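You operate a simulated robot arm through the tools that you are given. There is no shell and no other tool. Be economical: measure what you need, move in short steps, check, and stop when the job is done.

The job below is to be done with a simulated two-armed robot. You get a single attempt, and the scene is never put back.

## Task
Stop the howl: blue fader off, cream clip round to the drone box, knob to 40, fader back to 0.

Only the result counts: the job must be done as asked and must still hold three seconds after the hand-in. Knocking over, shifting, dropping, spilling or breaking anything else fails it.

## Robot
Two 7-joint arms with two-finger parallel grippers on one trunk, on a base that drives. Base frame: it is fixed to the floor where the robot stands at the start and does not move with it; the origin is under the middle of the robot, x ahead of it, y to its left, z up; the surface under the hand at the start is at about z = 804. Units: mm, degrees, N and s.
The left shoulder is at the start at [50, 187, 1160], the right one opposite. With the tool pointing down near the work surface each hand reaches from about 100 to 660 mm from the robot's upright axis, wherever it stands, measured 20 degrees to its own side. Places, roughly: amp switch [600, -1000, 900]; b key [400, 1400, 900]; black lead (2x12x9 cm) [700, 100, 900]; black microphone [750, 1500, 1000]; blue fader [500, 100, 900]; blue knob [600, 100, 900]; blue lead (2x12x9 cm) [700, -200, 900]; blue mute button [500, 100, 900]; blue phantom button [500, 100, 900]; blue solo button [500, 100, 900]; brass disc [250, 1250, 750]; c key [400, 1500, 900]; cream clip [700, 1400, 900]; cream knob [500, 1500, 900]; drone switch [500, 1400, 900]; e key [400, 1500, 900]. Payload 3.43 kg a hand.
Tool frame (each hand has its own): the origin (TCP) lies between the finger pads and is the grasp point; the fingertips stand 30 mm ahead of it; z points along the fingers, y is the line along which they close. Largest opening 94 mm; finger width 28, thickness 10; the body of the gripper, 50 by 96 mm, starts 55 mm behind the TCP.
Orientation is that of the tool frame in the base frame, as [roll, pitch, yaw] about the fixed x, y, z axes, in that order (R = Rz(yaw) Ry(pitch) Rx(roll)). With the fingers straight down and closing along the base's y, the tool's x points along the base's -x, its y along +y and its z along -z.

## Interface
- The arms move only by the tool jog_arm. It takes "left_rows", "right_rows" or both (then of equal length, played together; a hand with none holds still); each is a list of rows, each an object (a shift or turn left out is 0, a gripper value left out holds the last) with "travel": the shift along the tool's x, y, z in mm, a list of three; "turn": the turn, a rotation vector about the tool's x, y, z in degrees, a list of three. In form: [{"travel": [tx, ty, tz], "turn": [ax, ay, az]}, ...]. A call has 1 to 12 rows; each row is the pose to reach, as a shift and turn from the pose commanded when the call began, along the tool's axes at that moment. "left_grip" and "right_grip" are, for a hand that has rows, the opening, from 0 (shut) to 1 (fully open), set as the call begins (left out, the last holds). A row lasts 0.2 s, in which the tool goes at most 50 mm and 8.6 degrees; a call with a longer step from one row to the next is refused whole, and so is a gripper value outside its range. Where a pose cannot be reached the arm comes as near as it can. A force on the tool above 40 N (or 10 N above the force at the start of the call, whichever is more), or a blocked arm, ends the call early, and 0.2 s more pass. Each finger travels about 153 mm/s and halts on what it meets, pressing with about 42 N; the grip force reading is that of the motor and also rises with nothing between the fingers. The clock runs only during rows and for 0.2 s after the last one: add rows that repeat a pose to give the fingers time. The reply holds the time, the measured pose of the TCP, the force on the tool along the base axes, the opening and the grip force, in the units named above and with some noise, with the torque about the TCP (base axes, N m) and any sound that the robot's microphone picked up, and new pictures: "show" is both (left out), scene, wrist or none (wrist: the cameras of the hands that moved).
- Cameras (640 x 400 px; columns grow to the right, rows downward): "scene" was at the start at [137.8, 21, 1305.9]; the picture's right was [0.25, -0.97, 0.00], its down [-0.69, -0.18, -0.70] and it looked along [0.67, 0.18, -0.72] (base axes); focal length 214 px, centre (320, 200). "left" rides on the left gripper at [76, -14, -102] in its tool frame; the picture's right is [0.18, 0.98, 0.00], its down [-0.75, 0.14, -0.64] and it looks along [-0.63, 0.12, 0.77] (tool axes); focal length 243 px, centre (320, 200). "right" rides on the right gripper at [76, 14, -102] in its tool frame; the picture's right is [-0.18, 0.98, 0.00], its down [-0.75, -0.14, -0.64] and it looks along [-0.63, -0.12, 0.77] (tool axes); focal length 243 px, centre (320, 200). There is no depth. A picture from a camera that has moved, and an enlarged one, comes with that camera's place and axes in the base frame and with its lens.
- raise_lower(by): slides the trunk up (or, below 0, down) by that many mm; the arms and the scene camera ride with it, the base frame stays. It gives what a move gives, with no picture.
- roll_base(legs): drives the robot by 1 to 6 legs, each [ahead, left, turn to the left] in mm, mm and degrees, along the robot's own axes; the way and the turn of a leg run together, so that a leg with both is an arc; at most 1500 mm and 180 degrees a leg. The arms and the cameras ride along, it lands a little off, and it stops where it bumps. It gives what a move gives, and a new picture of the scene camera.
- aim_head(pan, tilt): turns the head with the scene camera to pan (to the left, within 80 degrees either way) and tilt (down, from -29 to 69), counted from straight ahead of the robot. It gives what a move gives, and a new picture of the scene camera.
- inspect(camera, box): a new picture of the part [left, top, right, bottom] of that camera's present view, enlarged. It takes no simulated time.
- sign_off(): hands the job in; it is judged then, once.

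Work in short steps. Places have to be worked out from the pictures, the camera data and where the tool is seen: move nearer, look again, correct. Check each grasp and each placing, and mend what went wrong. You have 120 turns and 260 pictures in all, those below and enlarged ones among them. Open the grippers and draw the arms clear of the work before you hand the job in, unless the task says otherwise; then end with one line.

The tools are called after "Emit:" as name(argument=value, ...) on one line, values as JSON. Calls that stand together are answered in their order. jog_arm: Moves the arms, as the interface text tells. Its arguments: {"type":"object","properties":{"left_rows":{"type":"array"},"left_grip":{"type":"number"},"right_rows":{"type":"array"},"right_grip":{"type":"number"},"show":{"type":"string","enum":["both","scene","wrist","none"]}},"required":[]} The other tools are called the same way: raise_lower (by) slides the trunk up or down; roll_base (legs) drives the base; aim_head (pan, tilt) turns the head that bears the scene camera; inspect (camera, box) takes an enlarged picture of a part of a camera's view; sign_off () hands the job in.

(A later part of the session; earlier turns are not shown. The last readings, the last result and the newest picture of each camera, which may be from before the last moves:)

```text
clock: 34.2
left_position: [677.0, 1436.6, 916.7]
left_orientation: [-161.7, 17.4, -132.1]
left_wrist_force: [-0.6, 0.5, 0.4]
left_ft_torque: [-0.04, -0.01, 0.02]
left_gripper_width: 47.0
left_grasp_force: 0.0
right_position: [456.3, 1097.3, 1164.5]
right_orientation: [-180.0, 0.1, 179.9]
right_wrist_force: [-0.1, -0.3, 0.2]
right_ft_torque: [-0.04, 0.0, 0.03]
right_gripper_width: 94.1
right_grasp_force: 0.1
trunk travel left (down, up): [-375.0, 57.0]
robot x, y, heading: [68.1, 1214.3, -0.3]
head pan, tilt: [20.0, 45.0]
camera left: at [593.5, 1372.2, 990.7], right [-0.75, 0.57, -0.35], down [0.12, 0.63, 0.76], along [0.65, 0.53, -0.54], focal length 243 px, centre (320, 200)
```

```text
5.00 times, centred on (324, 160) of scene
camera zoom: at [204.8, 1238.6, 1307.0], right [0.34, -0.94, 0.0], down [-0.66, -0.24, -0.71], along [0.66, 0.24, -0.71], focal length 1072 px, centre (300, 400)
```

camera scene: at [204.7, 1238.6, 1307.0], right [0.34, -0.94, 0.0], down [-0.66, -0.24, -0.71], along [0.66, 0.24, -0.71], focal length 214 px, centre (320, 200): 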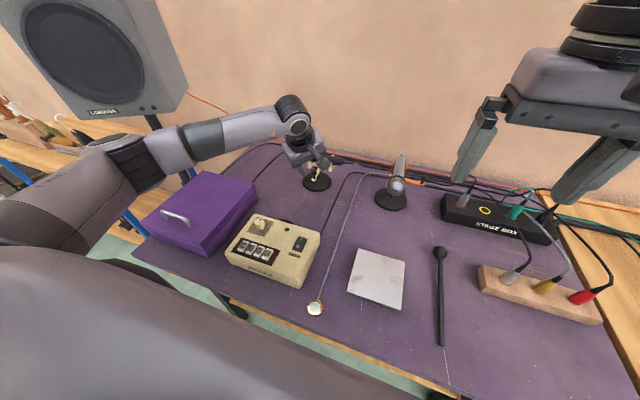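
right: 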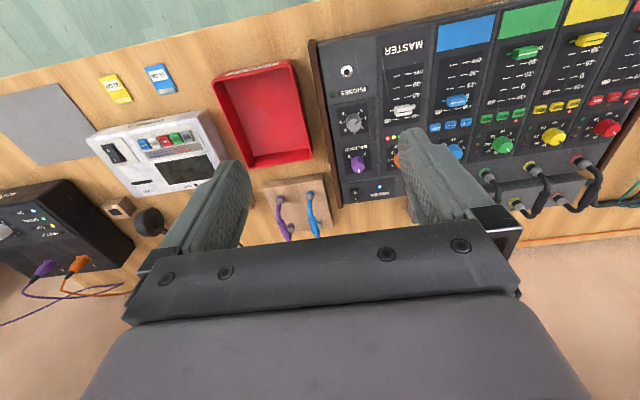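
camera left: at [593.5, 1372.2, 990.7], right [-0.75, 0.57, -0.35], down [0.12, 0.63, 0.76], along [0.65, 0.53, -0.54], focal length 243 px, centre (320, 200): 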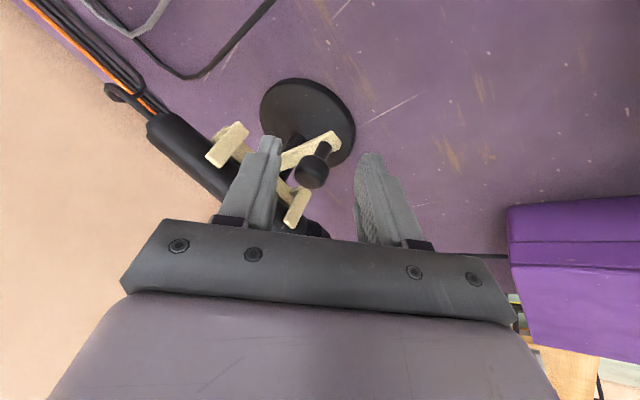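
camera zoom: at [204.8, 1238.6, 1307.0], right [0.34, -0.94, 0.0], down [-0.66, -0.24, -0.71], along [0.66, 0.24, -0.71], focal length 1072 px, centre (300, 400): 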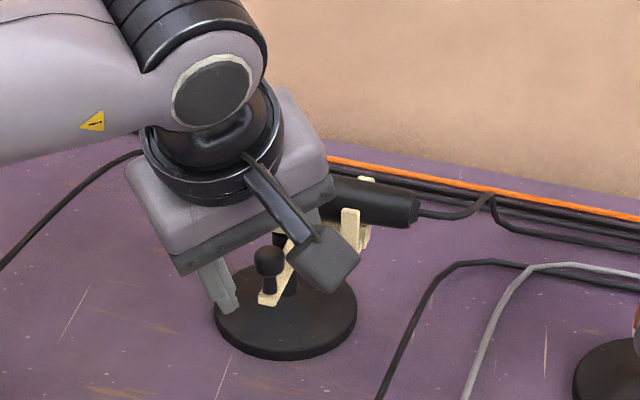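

The ball is 20 mm ahead of the TCP and about 4 mm off to the −y tool side. I'll centre on it, then close.

Emit:
jog_arm(left_rows=[{"travel": [-2, -4, 2]}, {"travel": [-2, -4, 2]}], show="none")

Emit:
jog_arm(left_rows=[{"travel": [0, 0, 0]}, {"travel": [0, 0, 0]}, {"travel": [0, 0, 0]}], left_grip=0.0, show="wrist")

Emit:
inspect(camera="scene", box=[260, 120, 388, 200])

```text
clock: 34.8
left_position: [681.8, 1434.0, 917.2]
left_orientation: [-161.7, 17.4, -132.2]
left_wrist_force: [-0.2, 0.4, 0.4]
left_ft_torque: [0.01, 0.02, -0.01]
left_gripper_width: 47.2
left_grasp_force: 0.0
right_position: [456.0, 1097.4, 1164.7]
right_orientation: [179.9, 0.1, 179.8]
right_wrist_force: [0.7, -0.7, -0.1]
right_ft_torque: [-0.01, -0.05, -0.02]
right_gripper_width: 93.9
right_grasp_force: 0.1
trunk travel left (down, up): [-375.0, 57.0]
robot x, y, heading: [68.2, 1213.1, -0.2]
head pan, tilt: [20.0, 45.0]
```

```text
clock: 35.6
left_position: [681.2, 1433.1, 917.3]
left_orientation: [-161.7, 17.4, -132.3]
left_wrist_force: [-1.2, -1.2, 0.4]
left_ft_torque: [0.77, 0.86, -0.08]
left_gripper_width: 25.7
left_grasp_force: 44.8
right_position: [455.7, 1096.9, 1165.1]
right_orientation: [179.9, 0.0, 179.8]
right_wrist_force: [-0.3, 0.0, 1.5]
right_ft_torque: [0.01, 0.0, -0.06]
right_gripper_width: 94.0
right_grasp_force: 0.0
trunk travel left (down, up): [-375.0, 57.0]
robot x, y, heading: [70.5, 1209.7, -0.1]
head pan, tilt: [20.0, 45.0]
camera left: at [597.8, 1370.2, 990.7], right [-0.75, 0.57, -0.35], down [0.12, 0.63, 0.77], along [0.65, 0.53, -0.54], focal length 243 px, centre (320, 200)
```

left: 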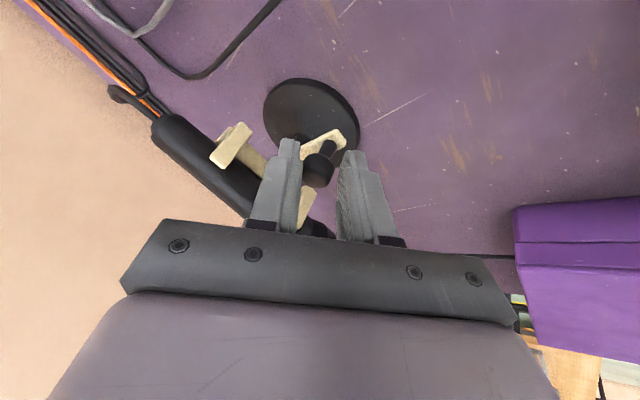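

```text
5.00 times, centred on (324, 160) of scene
camera zoom: at [204.9, 1238.3, 1307.0], right [0.34, -0.94, 0.0], down [-0.66, -0.24, -0.71], along [0.66, 0.24, -0.71], focal length 1072 px, centre (300, 400)
```

zoom: 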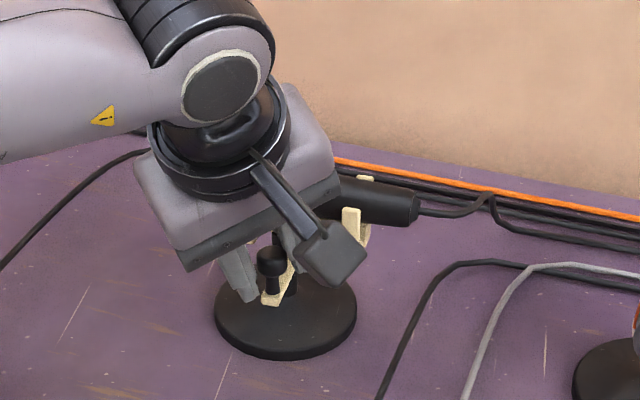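

Grip reads 25.7 mm. I'll check closely whether both pads are on the ball.

Emit:
inspect(camera="left", box=[256, 110, 384, 190])

```text
5.00 times, centred on (320, 150) of left
camera zoom: at [597.8, 1370.2, 990.7], right [-0.75, 0.57, -0.35], down [0.12, 0.63, 0.77], along [0.65, 0.53, -0.54], focal length 1213 px, centre (320, 450)
```

zoom: 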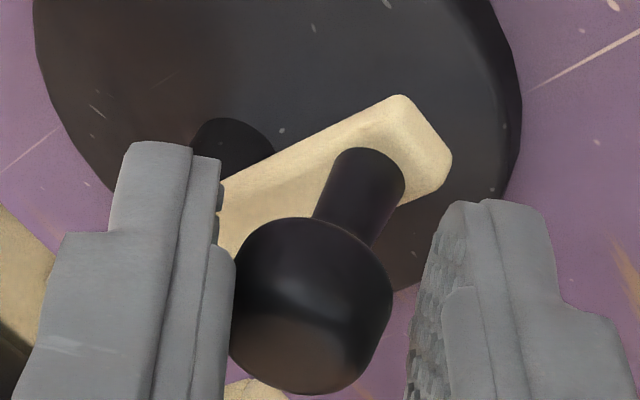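

The image shows the ball captured between the pads. I'll move along the first 24° of the arc about the pivot and see whether the clip follows and the stand stays put.

Emit:
jog_arm(left_rows=[{"travel": [2, -3.9, 0.6]}, {"travel": [4.1, -7.7, 1.2]}, {"travel": [5.7, -11.8, 2]}, {"travel": [7.1, -15.8, 2.9]}, {"travel": [8.1, -20, 3.9]}, {"travel": [9, -24.1, 5]}, {"travel": [9, -24.1, 5]}], show="wrist")

Emit:
inspect(camera="scene", box=[260, 120, 388, 200])

```text
clock: 37.2
left_position: [691.1, 1409.3, 916.7]
left_orientation: [-161.7, 17.2, -132.4]
left_wrist_force: [-19.5, -6.2, 2.3]
left_ft_torque: [0.4, 1.26, 0.43]
left_gripper_width: 24.6
left_grasp_force: 44.8
right_position: [453.6, 1095.7, 1165.4]
right_orientation: [179.9, 0.2, 179.8]
right_wrist_force: [-0.4, -0.1, 0.4]
right_ft_torque: [0.0, -0.03, -0.05]
right_gripper_width: 93.9
right_grasp_force: 0.0
trunk travel left (down, up): [-375.0, 57.0]
robot x, y, heading: [71.4, 1212.4, 0.2]
head pan, tilt: [20.0, 45.0]
camera left: at [607.3, 1346.2, 991.1], right [-0.75, 0.57, -0.35], down [0.12, 0.63, 0.76], along [0.65, 0.53, -0.54], focal length 243 px, centre (320, 200)
```

left: 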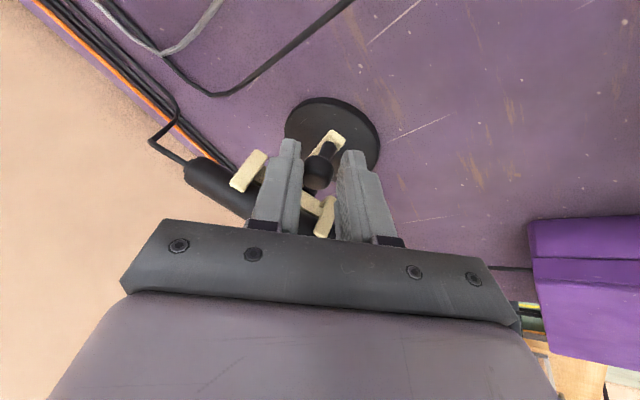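

```text
5.00 times, centred on (324, 160) of scene
camera zoom: at [202.6, 1237.8, 1307.3], right [0.34, -0.94, 0.0], down [-0.66, -0.24, -0.71], along [0.67, 0.24, -0.71], focal length 1072 px, centre (300, 400)
```

zoom: 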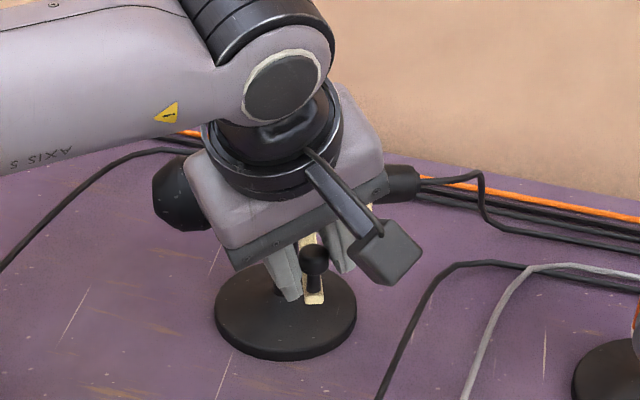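

The clip turns about 24° and the stand base has not moved. The inward radial force of about 19 N suggests the lever angle is nearer 189°. I'll correct the arc and continue to about 56°.

Emit:
jog_arm(left_rows=[{"travel": [2.5, -3.6, 0.4]}, {"travel": [3.9, -7.6, 1.2]}, {"travel": [4.2, -11.8, 2.4]}, {"travel": [4.3, -15.9, 3.8]}, {"travel": [4.0, -20, 5.3]}, {"travel": [3.5, -24.1, 6.8]}, {"travel": [2.6, -28.1, 8.4]}, {"travel": [1.5, -32.1, 10.1]}, {"travel": [1.5, -32.1, 10.1]}], show="wrist")

Emit:
inspect(camera="scene", box=[260, 120, 388, 200])

```text
clock: 39.2
left_position: [717.4, 1385.4, 917.9]
left_orientation: [-161.5, 17.3, -132.5]
left_wrist_force: [-10.6, -11.8, 2.4]
left_ft_torque: [0.18, 1.06, 0.18]
left_gripper_width: 25.1
left_grasp_force: 45.2
right_position: [455.5, 1095.3, 1165.5]
right_orientation: [179.8, 0.2, 179.7]
right_wrist_force: [1.2, -0.1, 0.7]
right_ft_torque: [0.02, -0.02, -0.02]
right_gripper_width: 93.6
right_grasp_force: 0.0
trunk travel left (down, up): [-375.0, 57.0]
robot x, y, heading: [68.6, 1208.9, -0.1]
head pan, tilt: [20.0, 45.0]
camera left: at [633.0, 1321.5, 991.7], right [-0.74, 0.57, -0.35], down [0.12, 0.63, 0.76], along [0.66, 0.53, -0.54], focal length 243 px, centre (320, 200)
```

left: 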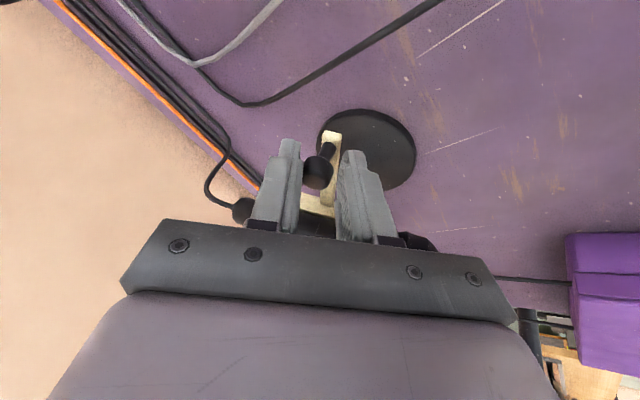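

```text
5.00 times, centred on (324, 160) of scene
camera zoom: at [203.7, 1237.2, 1307.2], right [0.34, -0.94, 0.0], down [-0.66, -0.24, -0.71], along [0.67, 0.24, -0.71], focal length 1072 px, centre (300, 400)
```

zoom: 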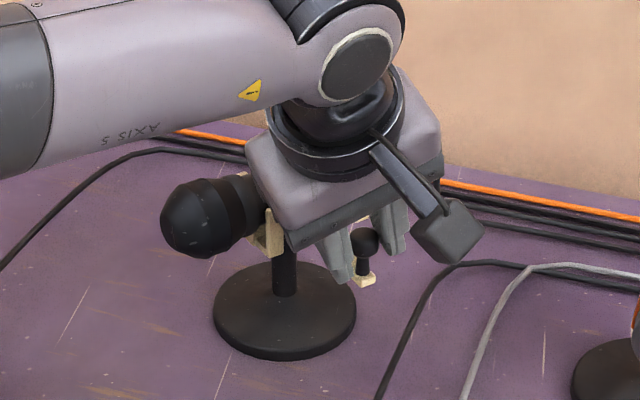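

Following well. I'll continue to about 84° with a slightly larger radius.

Emit:
jog_arm(left_rows=[{"travel": [-1, -4.2, 1.6]}, {"travel": [-2.4, -8.2, 3.5]}, {"travel": [-4.2, -11.9, 5.3]}, {"travel": [-6.2, -15.4, 7.1]}, {"travel": [-8.6, -18.6, 9]}, {"travel": [-11.2, -21.6, 10.8]}, {"travel": [-14, -24.4, 12.6]}, {"travel": [-14, -24.4, 12.6]}], show="both")

Emit:
inspect(camera="scene", box=[260, 120, 388, 200])

```text
clock: 41.0
left_position: [744.8, 1377.2, 917.6]
left_orientation: [-161.5, 17.4, -132.3]
left_wrist_force: [-12.8, -14.6, 8.5]
left_ft_torque: [0.01, 1.29, 0.68]
left_gripper_width: 25.0
left_grasp_force: 44.6
right_position: [453.8, 1095.8, 1165.7]
right_orientation: [180.0, 0.2, 179.8]
right_wrist_force: [-0.9, -0.2, -0.1]
right_ft_torque: [0.0, 0.0, -0.01]
right_gripper_width: 94.2
right_grasp_force: 0.1
trunk travel left (down, up): [-375.0, 57.0]
robot x, y, heading: [68.1, 1208.7, -0.1]
head pan, tilt: [20.0, 45.0]
camera scene: at [202.7, 1236.7, 1307.4], right [0.34, -0.94, 0.0], down [-0.66, -0.24, -0.71], along [0.67, 0.24, -0.71], focal length 214 px, centre (320, 200)
camera left: at [662.1, 1314.3, 992.4], right [-0.74, 0.57, -0.35], down [0.12, 0.64, 0.76], along [0.66, 0.53, -0.54], focal length 243 px, centre (320, 200)
```

scene: 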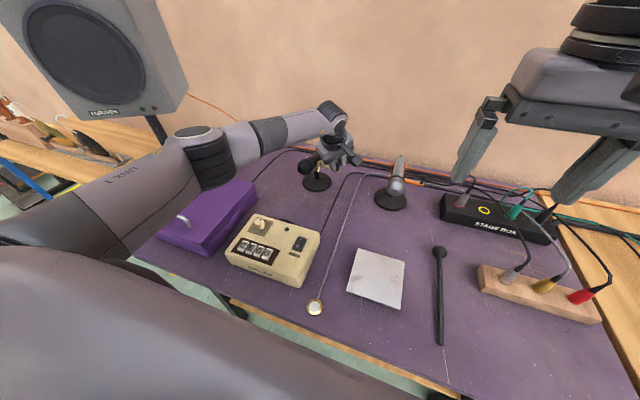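
left: 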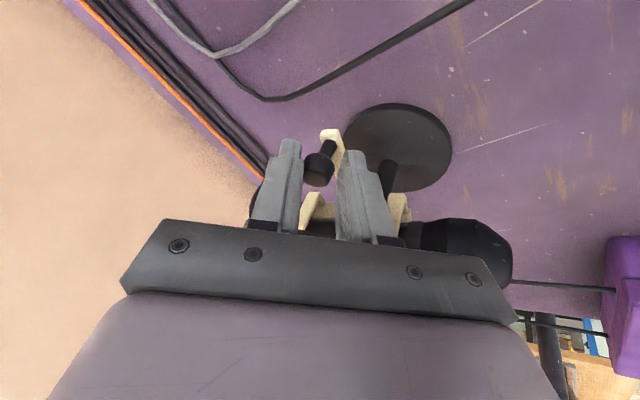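

```text
5.00 times, centred on (324, 160) of scene
camera zoom: at [202.7, 1236.7, 1307.4], right [0.34, -0.94, 0.0], down [-0.66, -0.24, -0.71], along [0.67, 0.24, -0.71], focal length 1072 px, centre (300, 400)
```

zoom: 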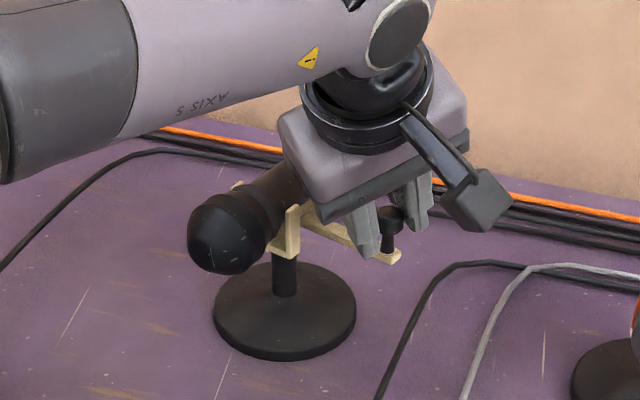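

By the lever, the clip has turned about 86°, but the mic head looks nearer 165°, still short of the box direction (about 182°). My estimates disagree, so I'll release, retreat and look unobstructed.

Emit:
jog_arm(left_rows=[{"travel": [0, 0, 0]}, {"travel": [0, 0, 0]}, {"travel": [0, 0, -20]}, {"travel": [0, 0, -50]}, {"travel": [0, 0, -90]}, {"travel": [0, 0, -130]}, {"travel": [0, 0, -170]}, {"travel": [0, 0, -170]}], left_grip=0.5, show="wrist")

Emit:
inspect(camera="scene", box=[220, 120, 380, 220])

Emit:
inspect(camera="scene", box=[200, 120, 400, 320])

```text
clock: 42.8
left_position: [674.4, 1380.8, 1071.8]
left_orientation: [-161.7, 17.3, -132.2]
left_wrist_force: [-0.6, 0.2, 0.3]
left_ft_torque: [-0.02, -0.03, -0.02]
left_gripper_width: 47.2
left_grasp_force: 0.2
right_position: [455.8, 1097.9, 1164.0]
right_orientation: [179.9, -0.1, 179.8]
right_wrist_force: [0.7, 0.4, -0.1]
right_ft_torque: [0.0, -0.02, 0.0]
right_gripper_width: 94.1
right_grasp_force: 0.0
trunk travel left (down, up): [-375.0, 57.0]
robot x, y, heading: [68.5, 1207.8, 0.0]
head pan, tilt: [20.0, 45.0]
camera left: at [590.9, 1317.3, 1145.0], right [-0.75, 0.56, -0.35], down [0.12, 0.63, 0.76], along [0.65, 0.53, -0.54], focal length 243 px, centre (320, 200)
```

left: 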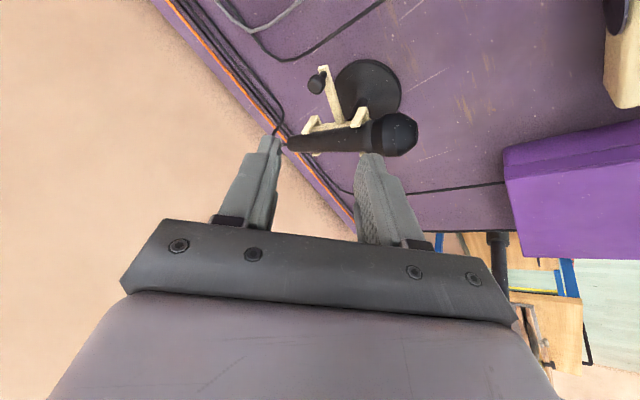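

```text
4.00 times, centred on (300, 170) of scene
camera zoom: at [205.0, 1238.6, 1307.0], right [0.34, -0.94, 0.0], down [-0.67, -0.24, -0.71], along [0.66, 0.24, -0.71], focal length 858 px, centre (400, 320)
```

zoom: 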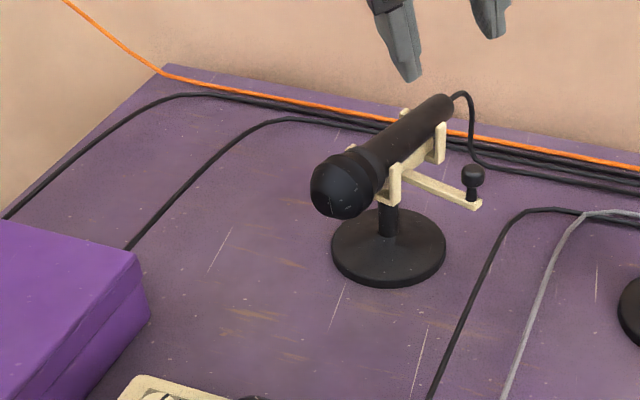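

```text
2.00 times, centred on (300, 220) of scene
camera zoom: at [205.0, 1238.6, 1307.0], right [0.34, -0.94, 0.0], down [-0.67, -0.24, -0.71], along [0.66, 0.24, -0.71], focal length 429 px, centre (360, 160)
```

zoom: 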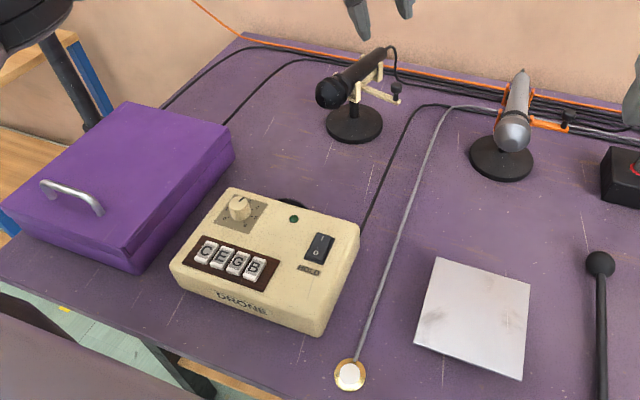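

In two independent views the mic runs from about (847, 1428) to (697, 1468), a yaw of about 165°. The box lies at 180–182°, so it needs about 16° more. The stand hasn't moved. I'll go back down the same line onto the peg and close.

Emit:
jog_arm(left_rows=[{"travel": [0, 0, 40]}, {"travel": [0, 0, 80]}, {"travel": [0, 0, 115]}, {"travel": [0, 0, 145]}, {"travel": [0, 0, 160]}, {"travel": [0, 0, 170]}, {"travel": [0, 0, 170]}], show="wrist")

Emit:
jog_arm(left_rows=[{"travel": [0, 0, 0]}, {"travel": [0, 0, 0]}, {"travel": [0, 0, 0]}], left_grip=0.0, show="wrist")

```text
clock: 44.4
left_position: [745.6, 1379.8, 915.9]
left_orientation: [-161.6, 17.5, -132.2]
left_wrist_force: [-0.2, -0.1, 0.4]
left_ft_torque: [-0.04, 0.0, 0.0]
left_gripper_width: 46.7
left_grasp_force: 0.1
right_position: [455.8, 1097.1, 1164.2]
right_orientation: [180.0, 0.1, 179.9]
right_wrist_force: [-0.8, -0.2, 0.2]
right_ft_torque: [0.01, 0.02, 0.0]
right_gripper_width: 93.7
right_grasp_force: 0.0
trunk travel left (down, up): [-375.0, 57.0]
robot x, y, heading: [65.0, 1210.5, 0.1]
head pan, tilt: [20.0, 45.0]
camera left: at [663.1, 1316.9, 989.6], right [-0.75, 0.57, -0.35], down [0.12, 0.63, 0.76], along [0.65, 0.53, -0.54], focal length 243 px, centre (320, 200)
```

left: 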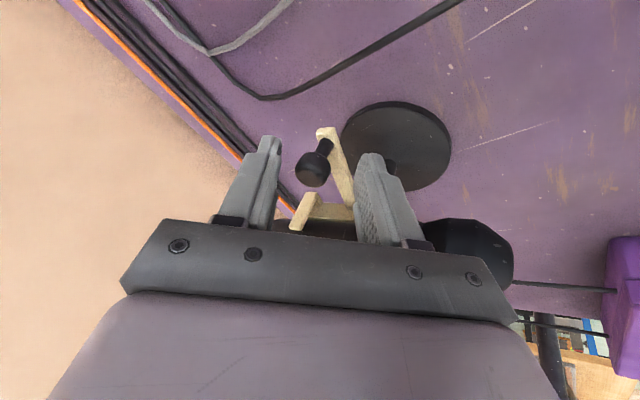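

```text
clock: 45.2
left_position: [747.8, 1379.3, 916.0]
left_orientation: [-161.7, 17.4, -132.4]
left_wrist_force: [-1.0, -5.0, 1.8]
left_ft_torque: [0.61, 0.66, 0.0]
left_gripper_width: 25.3
left_grasp_force: 45.2
right_position: [455.8, 1097.2, 1165.7]
right_orientation: [179.9, 0.1, 179.7]
right_wrist_force: [0.2, -0.6, 0.5]
right_ft_torque: [0.02, 0.01, 0.0]
right_gripper_width: 94.2
right_grasp_force: 0.0
trunk travel left (down, up): [-375.0, 57.0]
robot x, y, heading: [67.7, 1208.7, -0.1]
head pan, tilt: [20.0, 45.0]
camera left: at [662.6, 1315.6, 990.1], right [-0.75, 0.57, -0.35], down [0.12, 0.63, 0.76], along [0.66, 0.53, -0.54], focal length 243 px, centre (320, 200)
```

left: 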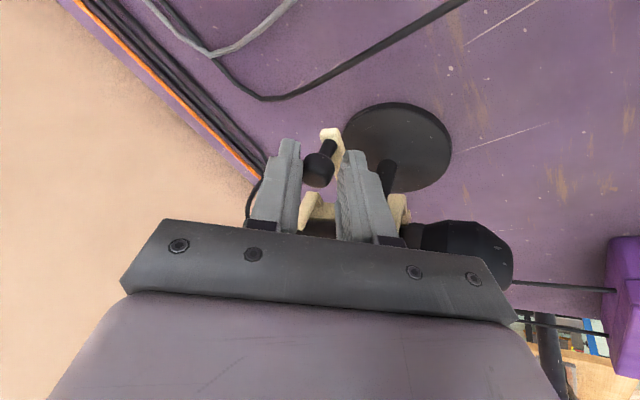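

Peg gripped again. Now the further 16°, plus a touch to cover compliance.

Emit:
jog_arm(left_rows=[{"travel": [-3.3, -2.7, 2]}, {"travel": [-6.9, -5.2, 4]}, {"travel": [-10.7, -7.3, 5.9]}, {"travel": [-14.6, -9.2, 7.9]}, {"travel": [-17.5, -10.5, 9.3]}, {"travel": [-17.5, -10.5, 9.3]}], show="wrist")

Emit:
inspect(camera="scene", box=[220, 120, 380, 220])

```text
clock: 46.6
left_position: [768.5, 1379.7, 916.0]
left_orientation: [-161.4, 17.4, -132.6]
left_wrist_force: [-2.4, -20.7, -1.2]
left_ft_torque: [0.28, 0.9, 0.25]
left_gripper_width: 26.4
left_grasp_force: 45.1
right_position: [456.9, 1094.3, 1163.3]
right_orientation: [179.8, 0.0, 179.9]
right_wrist_force: [-0.5, -0.2, 0.3]
right_ft_torque: [-0.04, 0.0, -0.01]
right_gripper_width: 94.1
right_grasp_force: 0.0
trunk travel left (down, up): [-375.0, 57.0]
robot x, y, heading: [67.6, 1211.5, -0.2]
head pan, tilt: [20.0, 45.0]
camera left: at [684.8, 1317.5, 990.7], right [-0.74, 0.57, -0.35], down [0.12, 0.63, 0.76], along [0.66, 0.52, -0.54], focal length 243 px, centre (320, 200)
```

left: 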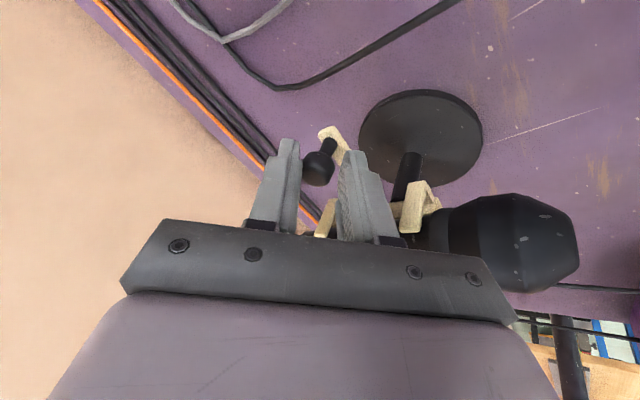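

```text
4.00 times, centred on (300, 170) of scene
camera zoom: at [205.0, 1236.4, 1307.0], right [0.34, -0.94, 0.0], down [-0.67, -0.24, -0.71], along [0.66, 0.24, -0.71], focal length 858 px, centre (400, 320)
```

zoom: 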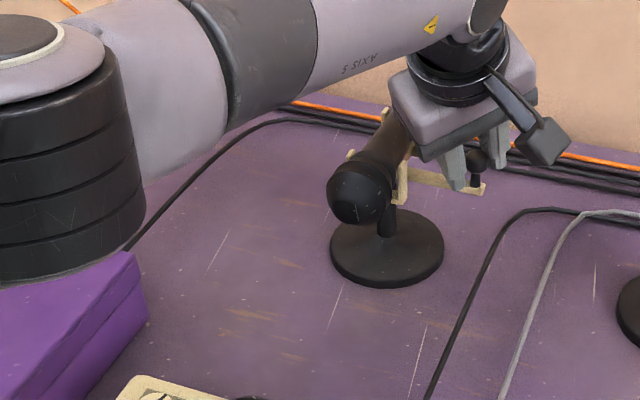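

The mic has turned further and the stand is still in place. I'll release, retreat and measure.

Emit:
jog_arm(left_rows=[{"travel": [0, 0, 0]}, {"travel": [0, 0, 0]}, {"travel": [0, 0, -20]}, {"travel": [0, 0, -50]}, {"travel": [0, 0, -90]}, {"travel": [0, 0, -130]}, {"travel": [0, 0, -170]}, {"travel": [0, 0, -170]}], left_grip=0.5, show="wrist")

Emit:
inspect(camera="scene", box=[220, 120, 380, 220])

```text
clock: 48.4
left_position: [695.7, 1383.8, 1069.9]
left_orientation: [-161.7, 17.4, -132.2]
left_wrist_force: [0.6, 0.8, -0.1]
left_ft_torque: [0.02, 0.01, -0.02]
left_gripper_width: 47.1
left_grasp_force: 0.2
right_position: [455.7, 1097.9, 1163.9]
right_orientation: [-179.9, 0.1, 179.7]
right_wrist_force: [0.7, -0.8, 0.1]
right_ft_torque: [-0.01, 0.05, 0.02]
right_gripper_width: 94.3
right_grasp_force: 0.0
trunk travel left (down, up): [-375.0, 57.0]
robot x, y, heading: [73.5, 1207.9, -0.0]
head pan, tilt: [20.0, 45.0]
camera left: at [613.1, 1320.6, 1143.8], right [-0.75, 0.56, -0.35], down [0.12, 0.63, 0.76], along [0.65, 0.53, -0.54], focal length 243 px, centre (320, 200)
```

left: 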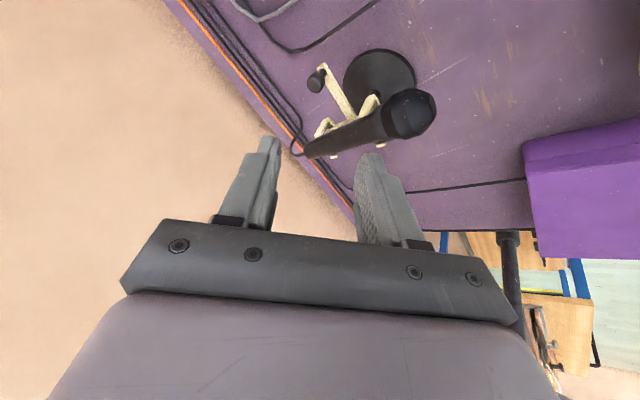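

```text
4.00 times, centred on (300, 170) of scene
camera zoom: at [205.1, 1238.6, 1306.9], right [0.34, -0.94, 0.0], down [-0.67, -0.24, -0.71], along [0.66, 0.24, -0.71], focal length 858 px, centre (400, 320)
```

zoom: 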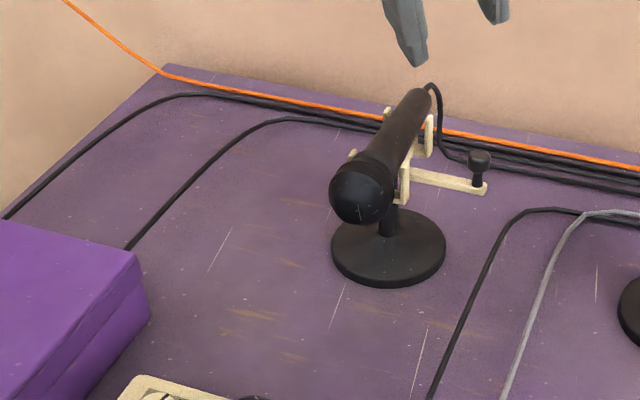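

The mic now runs from about (851, 1454) to (698, 1450), a yaw of about 181.5°, which points at the drone box. I'll retract the left arm and undo the twist.

Emit:
jog_arm(left_rows=[{"travel": [0, 0, -35]}, {"travel": [0, 0, -70], "turn": [0, 0, 5]}, {"travel": [0, 0, -100], "turn": [0, 0, 13]}, {"travel": [0, 0, -125], "turn": [0, 0, 21]}, {"travel": [0, 0, -140], "turn": [0, 0, 29]}, {"travel": [0, 0, -140], "turn": [0, 0, 37]}, {"travel": [0, 0, -140], "turn": [0, 0, 45]}, {"travel": [0, 0, -140], "turn": [0, 0, 45]}], show="none")

Emit:
jog_arm(left_rows=[{"travel": [30, 0, 0], "turn": [0, 4, 0]}, {"travel": [60, 0, 0], "turn": [0, 9, 0]}, {"travel": [90, 0, 0], "turn": [0, 14, 0]}, {"travel": [120, 0, 0], "turn": [0, 19, 0]}, {"travel": [150, 0, -15], "turn": [0, 25, 0]}, {"travel": [180, 0, -30], "turn": [0, 25, 0]}, {"travel": [180, 0, -30], "turn": [0, 25, 0]}], show="scene")

```text
clock: 50.2
left_position: [638.0, 1385.7, 1196.7]
left_orientation: [-179.9, 25.2, 179.8]
left_wrist_force: [0.3, -0.8, 0.4]
left_ft_torque: [0.0, 0.0, 0.01]
left_gripper_width: 46.8
left_grasp_force: 0.2
right_position: [454.7, 1096.7, 1164.7]
right_orientation: [-179.9, 0.1, 179.9]
right_wrist_force: [1.2, -0.7, 0.0]
right_ft_torque: [0.0, 0.0, -0.01]
right_gripper_width: 94.0
right_grasp_force: 0.0
trunk travel left (down, up): [-375.0, 57.0]
robot x, y, heading: [65.2, 1208.3, -0.2]
head pan, tilt: [20.0, 45.0]
```

```text
clock: 51.8
left_position: [459.7, 1384.6, 1147.4]
left_orientation: [180.0, 0.0, 179.8]
left_wrist_force: [-0.4, 0.9, 0.1]
left_ft_torque: [0.02, 0.02, 0.02]
left_gripper_width: 47.1
left_grasp_force: 0.0
right_position: [455.6, 1096.2, 1165.7]
right_orientation: [179.9, 0.0, 179.8]
right_wrist_force: [0.1, 0.3, -0.9]
right_ft_torque: [0.02, -0.02, 0.0]
right_gripper_width: 93.9
right_grasp_force: 0.0
trunk travel left (down, up): [-375.0, 57.0]
robot x, y, heading: [69.9, 1211.1, -0.1]
head pan, tilt: [20.0, 45.0]
camera scene: at [205.1, 1238.5, 1307.0], right [0.34, -0.94, 0.0], down [-0.67, -0.24, -0.71], along [0.66, 0.24, -0.71], focal length 214 px, centre (320, 200)
```

scene: 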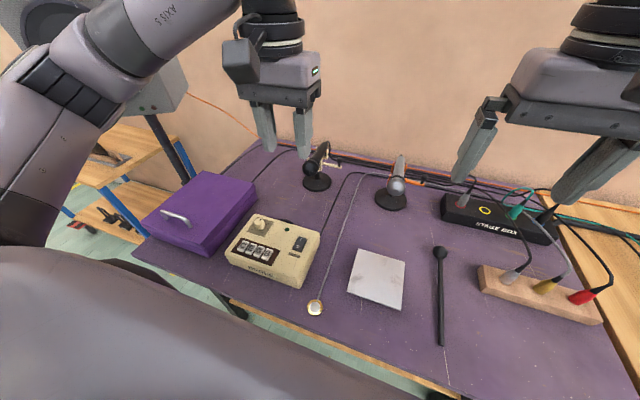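

Mic, stand and drone box all look right. I'll back off the table and drive back to the mixer.

Emit:
roll_base(legs=[[-45, 0, 0], [0, -1210, 0]])

Emit:
aim_head(pan=10, tilt=50)

```text
clock: 63.2
left_position: [418.3, 164.4, 1149.1]
left_orientation: [-180.0, 0.1, -179.5]
left_wrist_force: [0.7, 0.2, 1.0]
left_ft_torque: [-0.02, 0.04, 0.0]
left_gripper_width: 46.8
left_grasp_force: 0.0
right_position: [414.1, -123.3, 1164.5]
right_orientation: [-179.9, 0.1, -179.6]
right_wrist_force: [0.2, 0.4, 0.1]
right_ft_torque: [0.01, 0.02, 0.01]
right_gripper_width: 93.9
right_grasp_force: 0.1
trunk travel left (down, up): [-375.0, 57.0]
robot x, y, heading: [25.1, -12.5, 0.4]
head pan, tilt: [20.0, 45.0]
camera scene: at [162.6, 15.6, 1307.0], right [0.35, -0.94, 0.0], down [-0.66, -0.25, -0.71], along [0.66, 0.25, -0.71], focal length 214 px, centre (320, 200)
```

scene: 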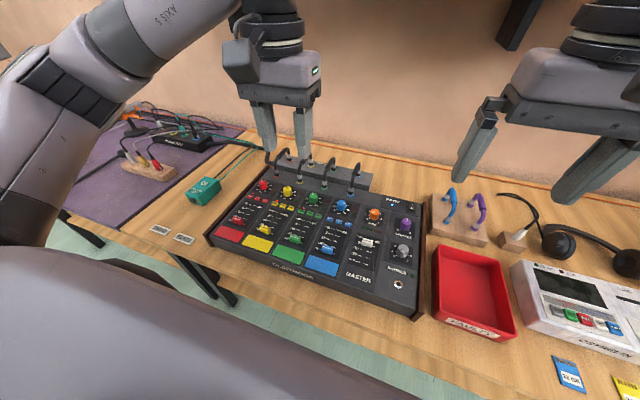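

```text
clock: 64.0
left_position: [417.5, 164.2, 1148.1]
left_orientation: [-179.9, 0.0, -179.5]
left_wrist_force: [-0.5, -0.6, -0.5]
left_ft_torque: [-0.02, 0.01, 0.0]
left_gripper_width: 46.8
left_grasp_force: 0.0
right_position: [415.8, -122.8, 1164.4]
right_orientation: [-180.0, 0.1, -179.6]
right_wrist_force: [-0.4, 0.2, 0.7]
right_ft_torque: [0.0, -0.01, 0.01]
right_gripper_width: 94.2
right_grasp_force: 0.1
trunk travel left (down, up): [-375.0, 57.0]
robot x, y, heading: [28.0, -16.5, 0.3]
head pan, tilt: [10.0, 50.0]
camera scene: at [162.1, 1.3, 1300.1], right [0.18, -0.98, 0.0], down [-0.75, -0.14, -0.64], along [0.63, 0.12, -0.77], focal length 214 px, centre (320, 200)
```

scene: 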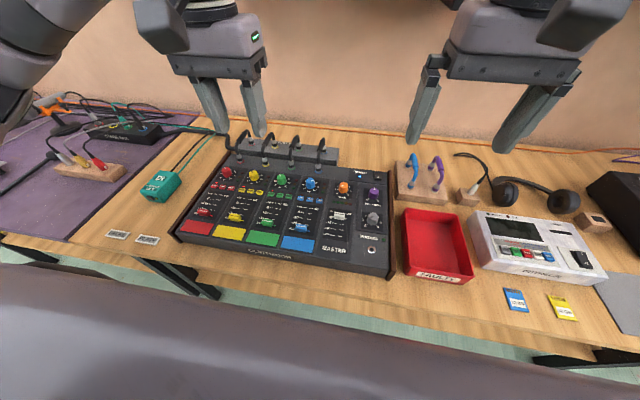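

Now to measure the blue knob.

Emit:
inspect(camera="scene", box=[260, 160, 380, 235])

Emit:
inspect(camera="left", box=[180, 60, 340, 160])

```text
5.33 times, centred on (320, 198) of scene
camera zoom: at [162.1, 1.3, 1300.1], right [0.18, -0.98, 0.0], down [-0.75, -0.14, -0.64], along [0.63, 0.12, -0.77], focal length 1144 px, centre (320, 213)
```

zoom: 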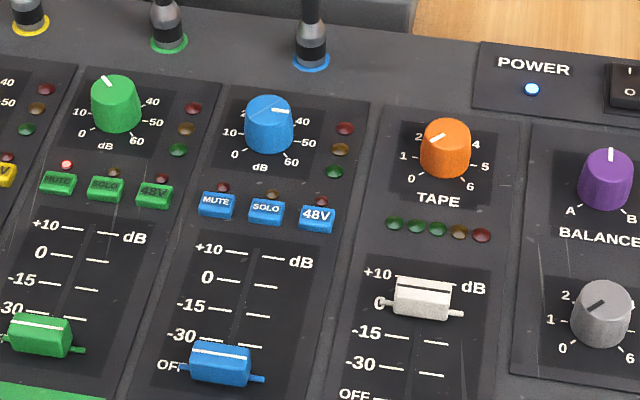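

```text
4.00 times, centred on (260, 110) of left
camera zoom: at [340.7, 150.4, 1250.5], right [-0.19, 0.98, 0.0], down [0.75, 0.15, 0.64], along [0.63, 0.12, -0.77], focal length 970 px, centre (560, 560)
```

zoom: 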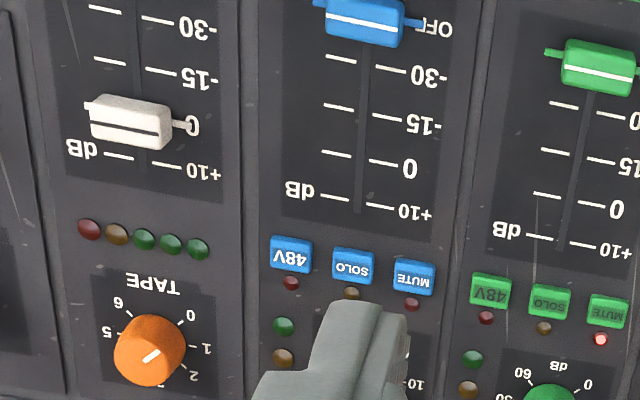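

I'll move above the knob at about (573, 107) with the tips at z 930 and look from there.

Emit:
jog_arm(left_rows=[{"travel": [-25, -9, 20]}, {"travel": [-52, -19, 45]}, {"travel": [-80, -29, 75]}, {"travel": [-105, -39, 108]}, {"travel": [-130, -49, 142]}, {"travel": [-150, -57, 175]}, {"travel": [-155, -57, 188]}, {"travel": [-155, -57, 188]}], left_grip=0.5)

Emit:
inspect(camera="left", box=[240, 80, 400, 180])

Emit:
inspect(camera="scene", box=[260, 150, 380, 225])

```text
clock: 65.8
left_position: [573.3, 109.2, 960.4]
left_orientation: [-180.0, 0.2, -179.5]
left_wrist_force: [0.5, -0.2, -0.4]
left_ft_torque: [-0.03, 0.01, -0.01]
left_gripper_width: 47.0
left_grasp_force: 0.1
right_position: [415.0, -124.3, 1164.7]
right_orientation: [179.9, 0.2, -179.6]
right_wrist_force: [0.3, -0.6, 0.5]
right_ft_torque: [0.01, -0.01, -0.01]
right_gripper_width: 94.0
right_grasp_force: 0.1
trunk travel left (down, up): [-375.0, 57.0]
robot x, y, heading: [28.5, -18.3, 0.5]
head pan, tilt: [10.0, 50.0]
camera scene: at [162.1, 1.2, 1300.1], right [0.18, -0.98, 0.0], down [-0.75, -0.14, -0.64], along [0.63, 0.12, -0.77], focal length 214 px, centre (320, 200)
camera left: at [496.8, 94.1, 1062.5], right [-0.19, 0.98, 0.0], down [0.75, 0.15, 0.64], along [0.63, 0.12, -0.77], focal length 243 px, centre (320, 200)
```

scene: 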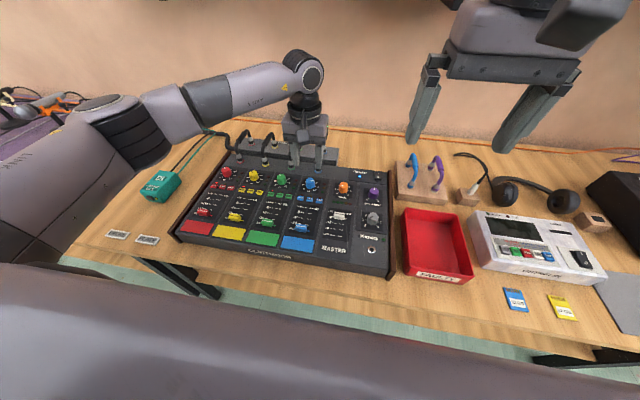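
left: 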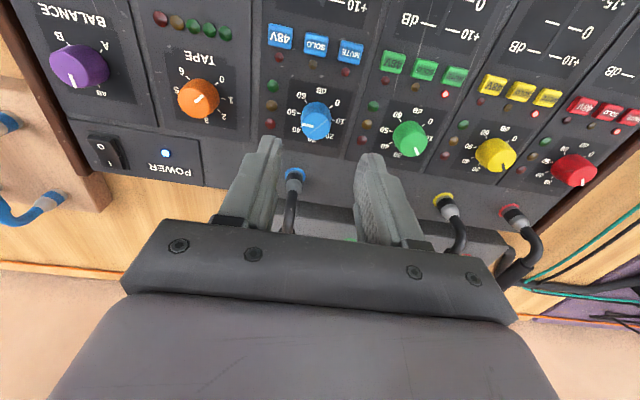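

```text
4.00 times, centred on (320, 130) of left
camera zoom: at [496.8, 94.1, 1062.5], right [-0.19, 0.98, 0.0], down [0.75, 0.15, 0.64], along [0.63, 0.12, -0.77], focal length 970 px, centre (320, 480)
```

zoom: 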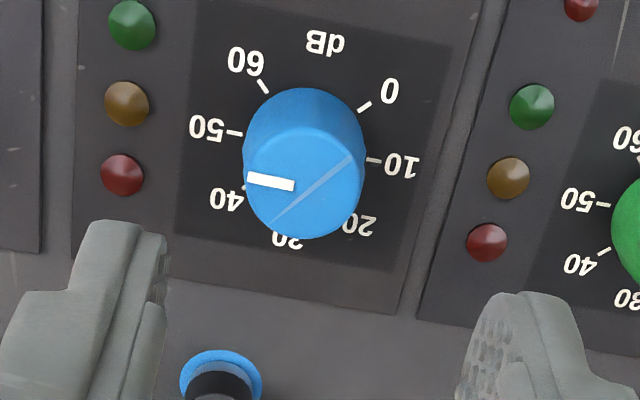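

```text
5.33 times, centred on (320, 188) of scene
camera zoom: at [162.1, 1.2, 1300.1], right [0.18, -0.98, 0.0], down [-0.75, -0.14, -0.64], along [0.63, 0.12, -0.77], focal length 1144 px, centre (320, 267)
```

zoom: 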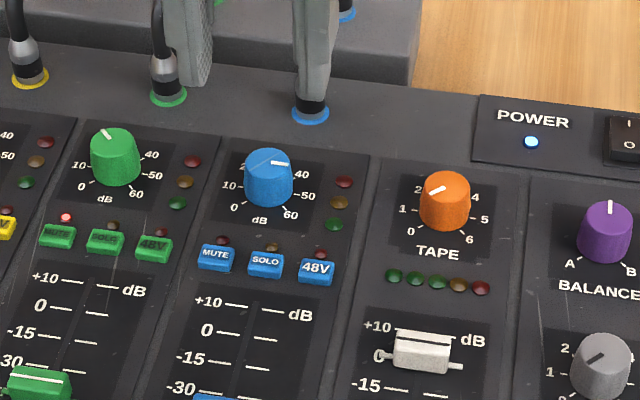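

The ticks show 45° per 10 dB and the pointer sits exactly at 50. The knob axis is at about (581, 108), its top at z ~865. I'll lower the open fingers around it.

Emit:
jog_arm(left_rows=[{"travel": [-8, -1, 20]}, {"travel": [-8, -1, 45]}, {"travel": [-8, -1, 65]}, {"travel": [-8, -1, 77]}, {"travel": [-8, -1, 77]}], left_grip=0.48, show="wrist")

Emit:
inspect(camera="left", box=[240, 100, 400, 200])

Emit:
inspect(camera="scene", box=[260, 150, 380, 225])

```text
clock: 67.0
left_position: [581.3, 108.7, 884.9]
left_orientation: [-179.9, 0.0, -179.5]
left_wrist_force: [-0.2, 0.0, -0.4]
left_ft_torque: [0.04, 0.02, 0.0]
left_gripper_width: 45.1
left_grasp_force: 0.0
right_position: [414.2, -123.2, 1164.5]
right_orientation: [-179.9, 0.1, -179.6]
right_wrist_force: [0.2, 0.5, -0.2]
right_ft_torque: [0.01, -0.01, 0.01]
right_gripper_width: 93.6
right_grasp_force: 0.0
trunk travel left (down, up): [-375.0, 57.0]
robot x, y, heading: [24.9, -11.7, 0.5]
head pan, tilt: [10.0, 50.0]
camera left: at [503.3, 94.8, 985.3], right [-0.19, 0.98, 0.0], down [0.75, 0.15, 0.64], along [0.63, 0.12, -0.77], focal length 243 px, centre (320, 200)
```

left: 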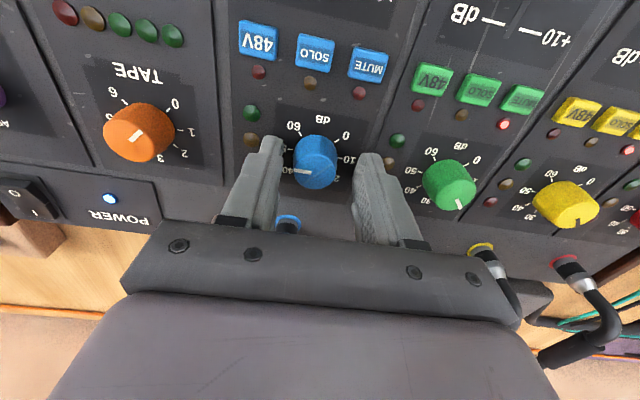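

```text
4.00 times, centred on (320, 150) of left
camera zoom: at [503.3, 94.8, 985.3], right [-0.19, 0.98, 0.0], down [0.75, 0.15, 0.64], along [0.63, 0.12, -0.77], focal length 970 px, centre (320, 400)
```

zoom: 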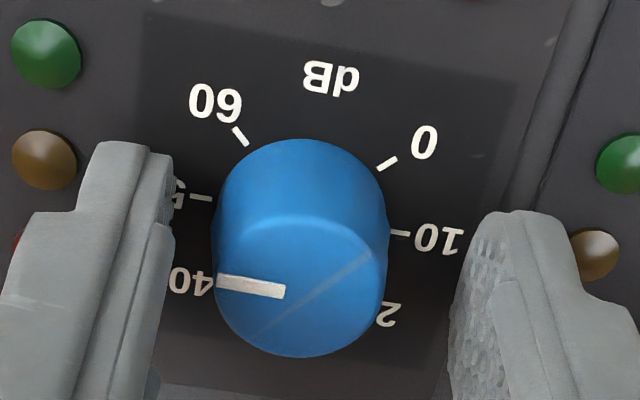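

```text
5.33 times, centred on (320, 188) of scene
camera zoom: at [162.1, 1.2, 1300.1], right [0.18, -0.98, 0.0], down [-0.75, -0.14, -0.64], along [0.63, 0.12, -0.77], focal length 1144 px, centre (320, 267)
```

zoom: 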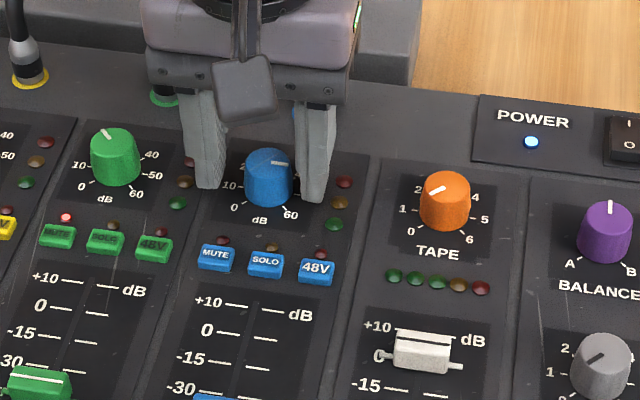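

The knob is centred between the fingers to within 2 mm. I'll lower a little more and close.

Emit:
jog_arm(left_rows=[{"travel": [0, -2, 3]}, {"travel": [0, -2, 3]}], show="none")

Emit:
jog_arm(left_rows=[{"travel": [0, 0, 0]}, {"travel": [0, 0, 0]}, {"travel": [0, 0, 0]}], left_grip=0.0, show="wrist")

```text
clock: 67.6
left_position: [581.6, 106.1, 882.4]
left_orientation: [179.9, 0.2, -179.4]
left_wrist_force: [-1.8, 2.2, 10.3]
left_ft_torque: [0.32, 0.2, -0.03]
left_gripper_width: 46.3
left_grasp_force: 1.1
right_position: [413.8, -122.5, 1165.3]
right_orientation: [-180.0, 0.2, -179.7]
right_wrist_force: [0.7, 0.9, -0.2]
right_ft_torque: [-0.01, 0.01, 0.03]
right_gripper_width: 94.3
right_grasp_force: 0.2
trunk travel left (down, up): [-375.0, 57.0]
robot x, y, heading: [27.3, -11.2, 0.4]
head pan, tilt: [10.0, 50.0]
```

```text
clock: 68.4
left_position: [581.1, 106.0, 882.4]
left_orientation: [-180.0, 0.3, -179.5]
left_wrist_force: [3.6, 0.2, 13.8]
left_ft_torque: [-0.1, -0.03, 0.0]
left_gripper_width: 25.2
left_grasp_force: 44.7
right_position: [414.3, -123.2, 1163.9]
right_orientation: [179.9, 0.1, -179.6]
right_wrist_force: [-0.6, 0.0, 0.1]
right_ft_torque: [0.0, 0.02, 0.0]
right_gripper_width: 94.0
right_grasp_force: 0.0
trunk travel left (down, up): [-375.0, 57.0]
robot x, y, heading: [28.0, -15.1, 0.6]
head pan, tilt: [10.0, 50.0]
camera left: at [503.9, 91.6, 983.9], right [-0.19, 0.98, 0.0], down [0.75, 0.15, 0.65], along [0.63, 0.12, -0.76], focal length 243 px, centre (320, 200)
```

left: 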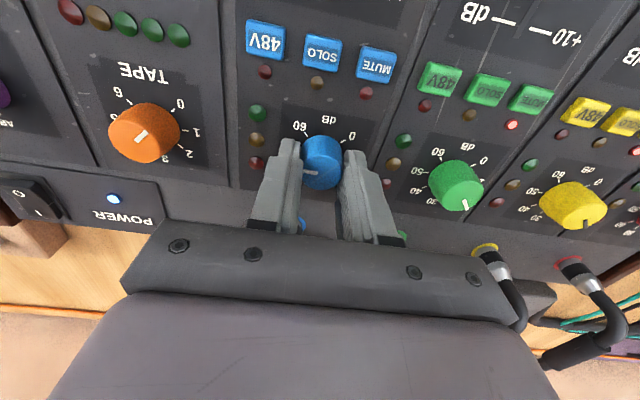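

The knob is gripped at 25.2 mm, with the tips just touching the panel. I'll relieve by 2 mm and turn 45° counter-clockwise.

Emit:
jog_arm(left_rows=[{"travel": [0, 0, -2]}, {"travel": [0, 0, -2], "turn": [0, 0, -6]}, {"travel": [0, 0, -2], "turn": [0, 0, -12]}, {"travel": [0, 0, -2], "turn": [0, 0, -18]}, {"travel": [0, 0, -2], "turn": [0, 0, -24]}, {"travel": [0, 0, -2], "turn": [0, 0, -30]}, {"travel": [0, 0, -2], "turn": [0, 0, -36]}, {"travel": [0, 0, -2], "turn": [0, 0, -42]}, {"travel": [0, 0, -2], "turn": [0, 0, -45]}, {"travel": [0, 0, -2], "turn": [0, 0, -45]}], show="wrist")

Emit:
inspect(camera="left", box=[240, 100, 400, 200])

Emit:
inspect(camera="scene", box=[260, 150, 380, 225])

```text
clock: 70.6
left_position: [580.6, 109.3, 881.7]
left_orientation: [179.9, -0.1, -134.3]
left_wrist_force: [-10.5, 10.3, -7.9]
left_ft_torque: [0.61, 0.14, -0.03]
left_gripper_width: 25.2
left_grasp_force: 45.1
right_position: [415.5, -121.6, 1165.9]
right_orientation: [-179.9, 0.1, -179.6]
right_wrist_force: [0.0, -0.9, -0.3]
right_ft_torque: [-0.03, -0.05, 0.03]
right_gripper_width: 94.0
right_grasp_force: 0.0
trunk travel left (down, up): [-375.0, 57.0]
robot x, y, heading: [26.4, -13.7, 0.5]
head pan, tilt: [10.0, 50.0]
camera left: at [536.8, 43.9, 984.3], right [-0.83, 0.56, 0.0], down [0.43, 0.64, 0.64], along [0.35, 0.53, -0.77], focal length 243 px, centre (320, 200)
```

left: 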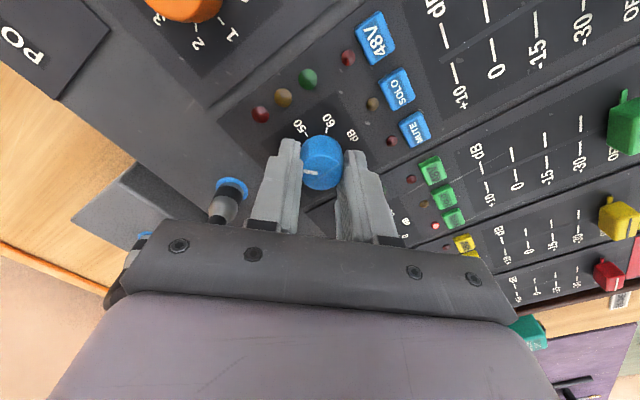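

```text
4.00 times, centred on (320, 150) of left
camera zoom: at [536.8, 43.9, 984.3], right [-0.83, 0.56, 0.0], down [0.43, 0.64, 0.64], along [0.35, 0.53, -0.77], focal length 970 px, centre (320, 400)
```

zoom: 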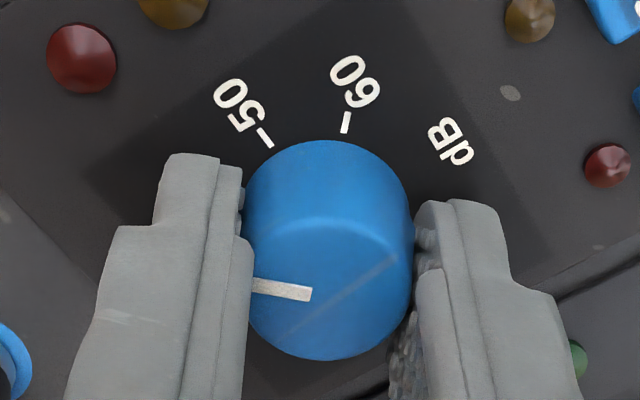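

```text
5.33 times, centred on (320, 188) of scene
camera zoom: at [161.7, 2.4, 1300.0], right [0.18, -0.98, 0.0], down [-0.75, -0.14, -0.64], along [0.63, 0.12, -0.77], focal length 1144 px, centre (320, 267)
```

zoom: 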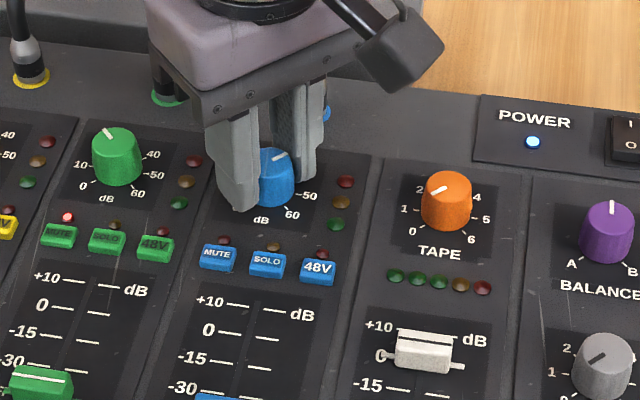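

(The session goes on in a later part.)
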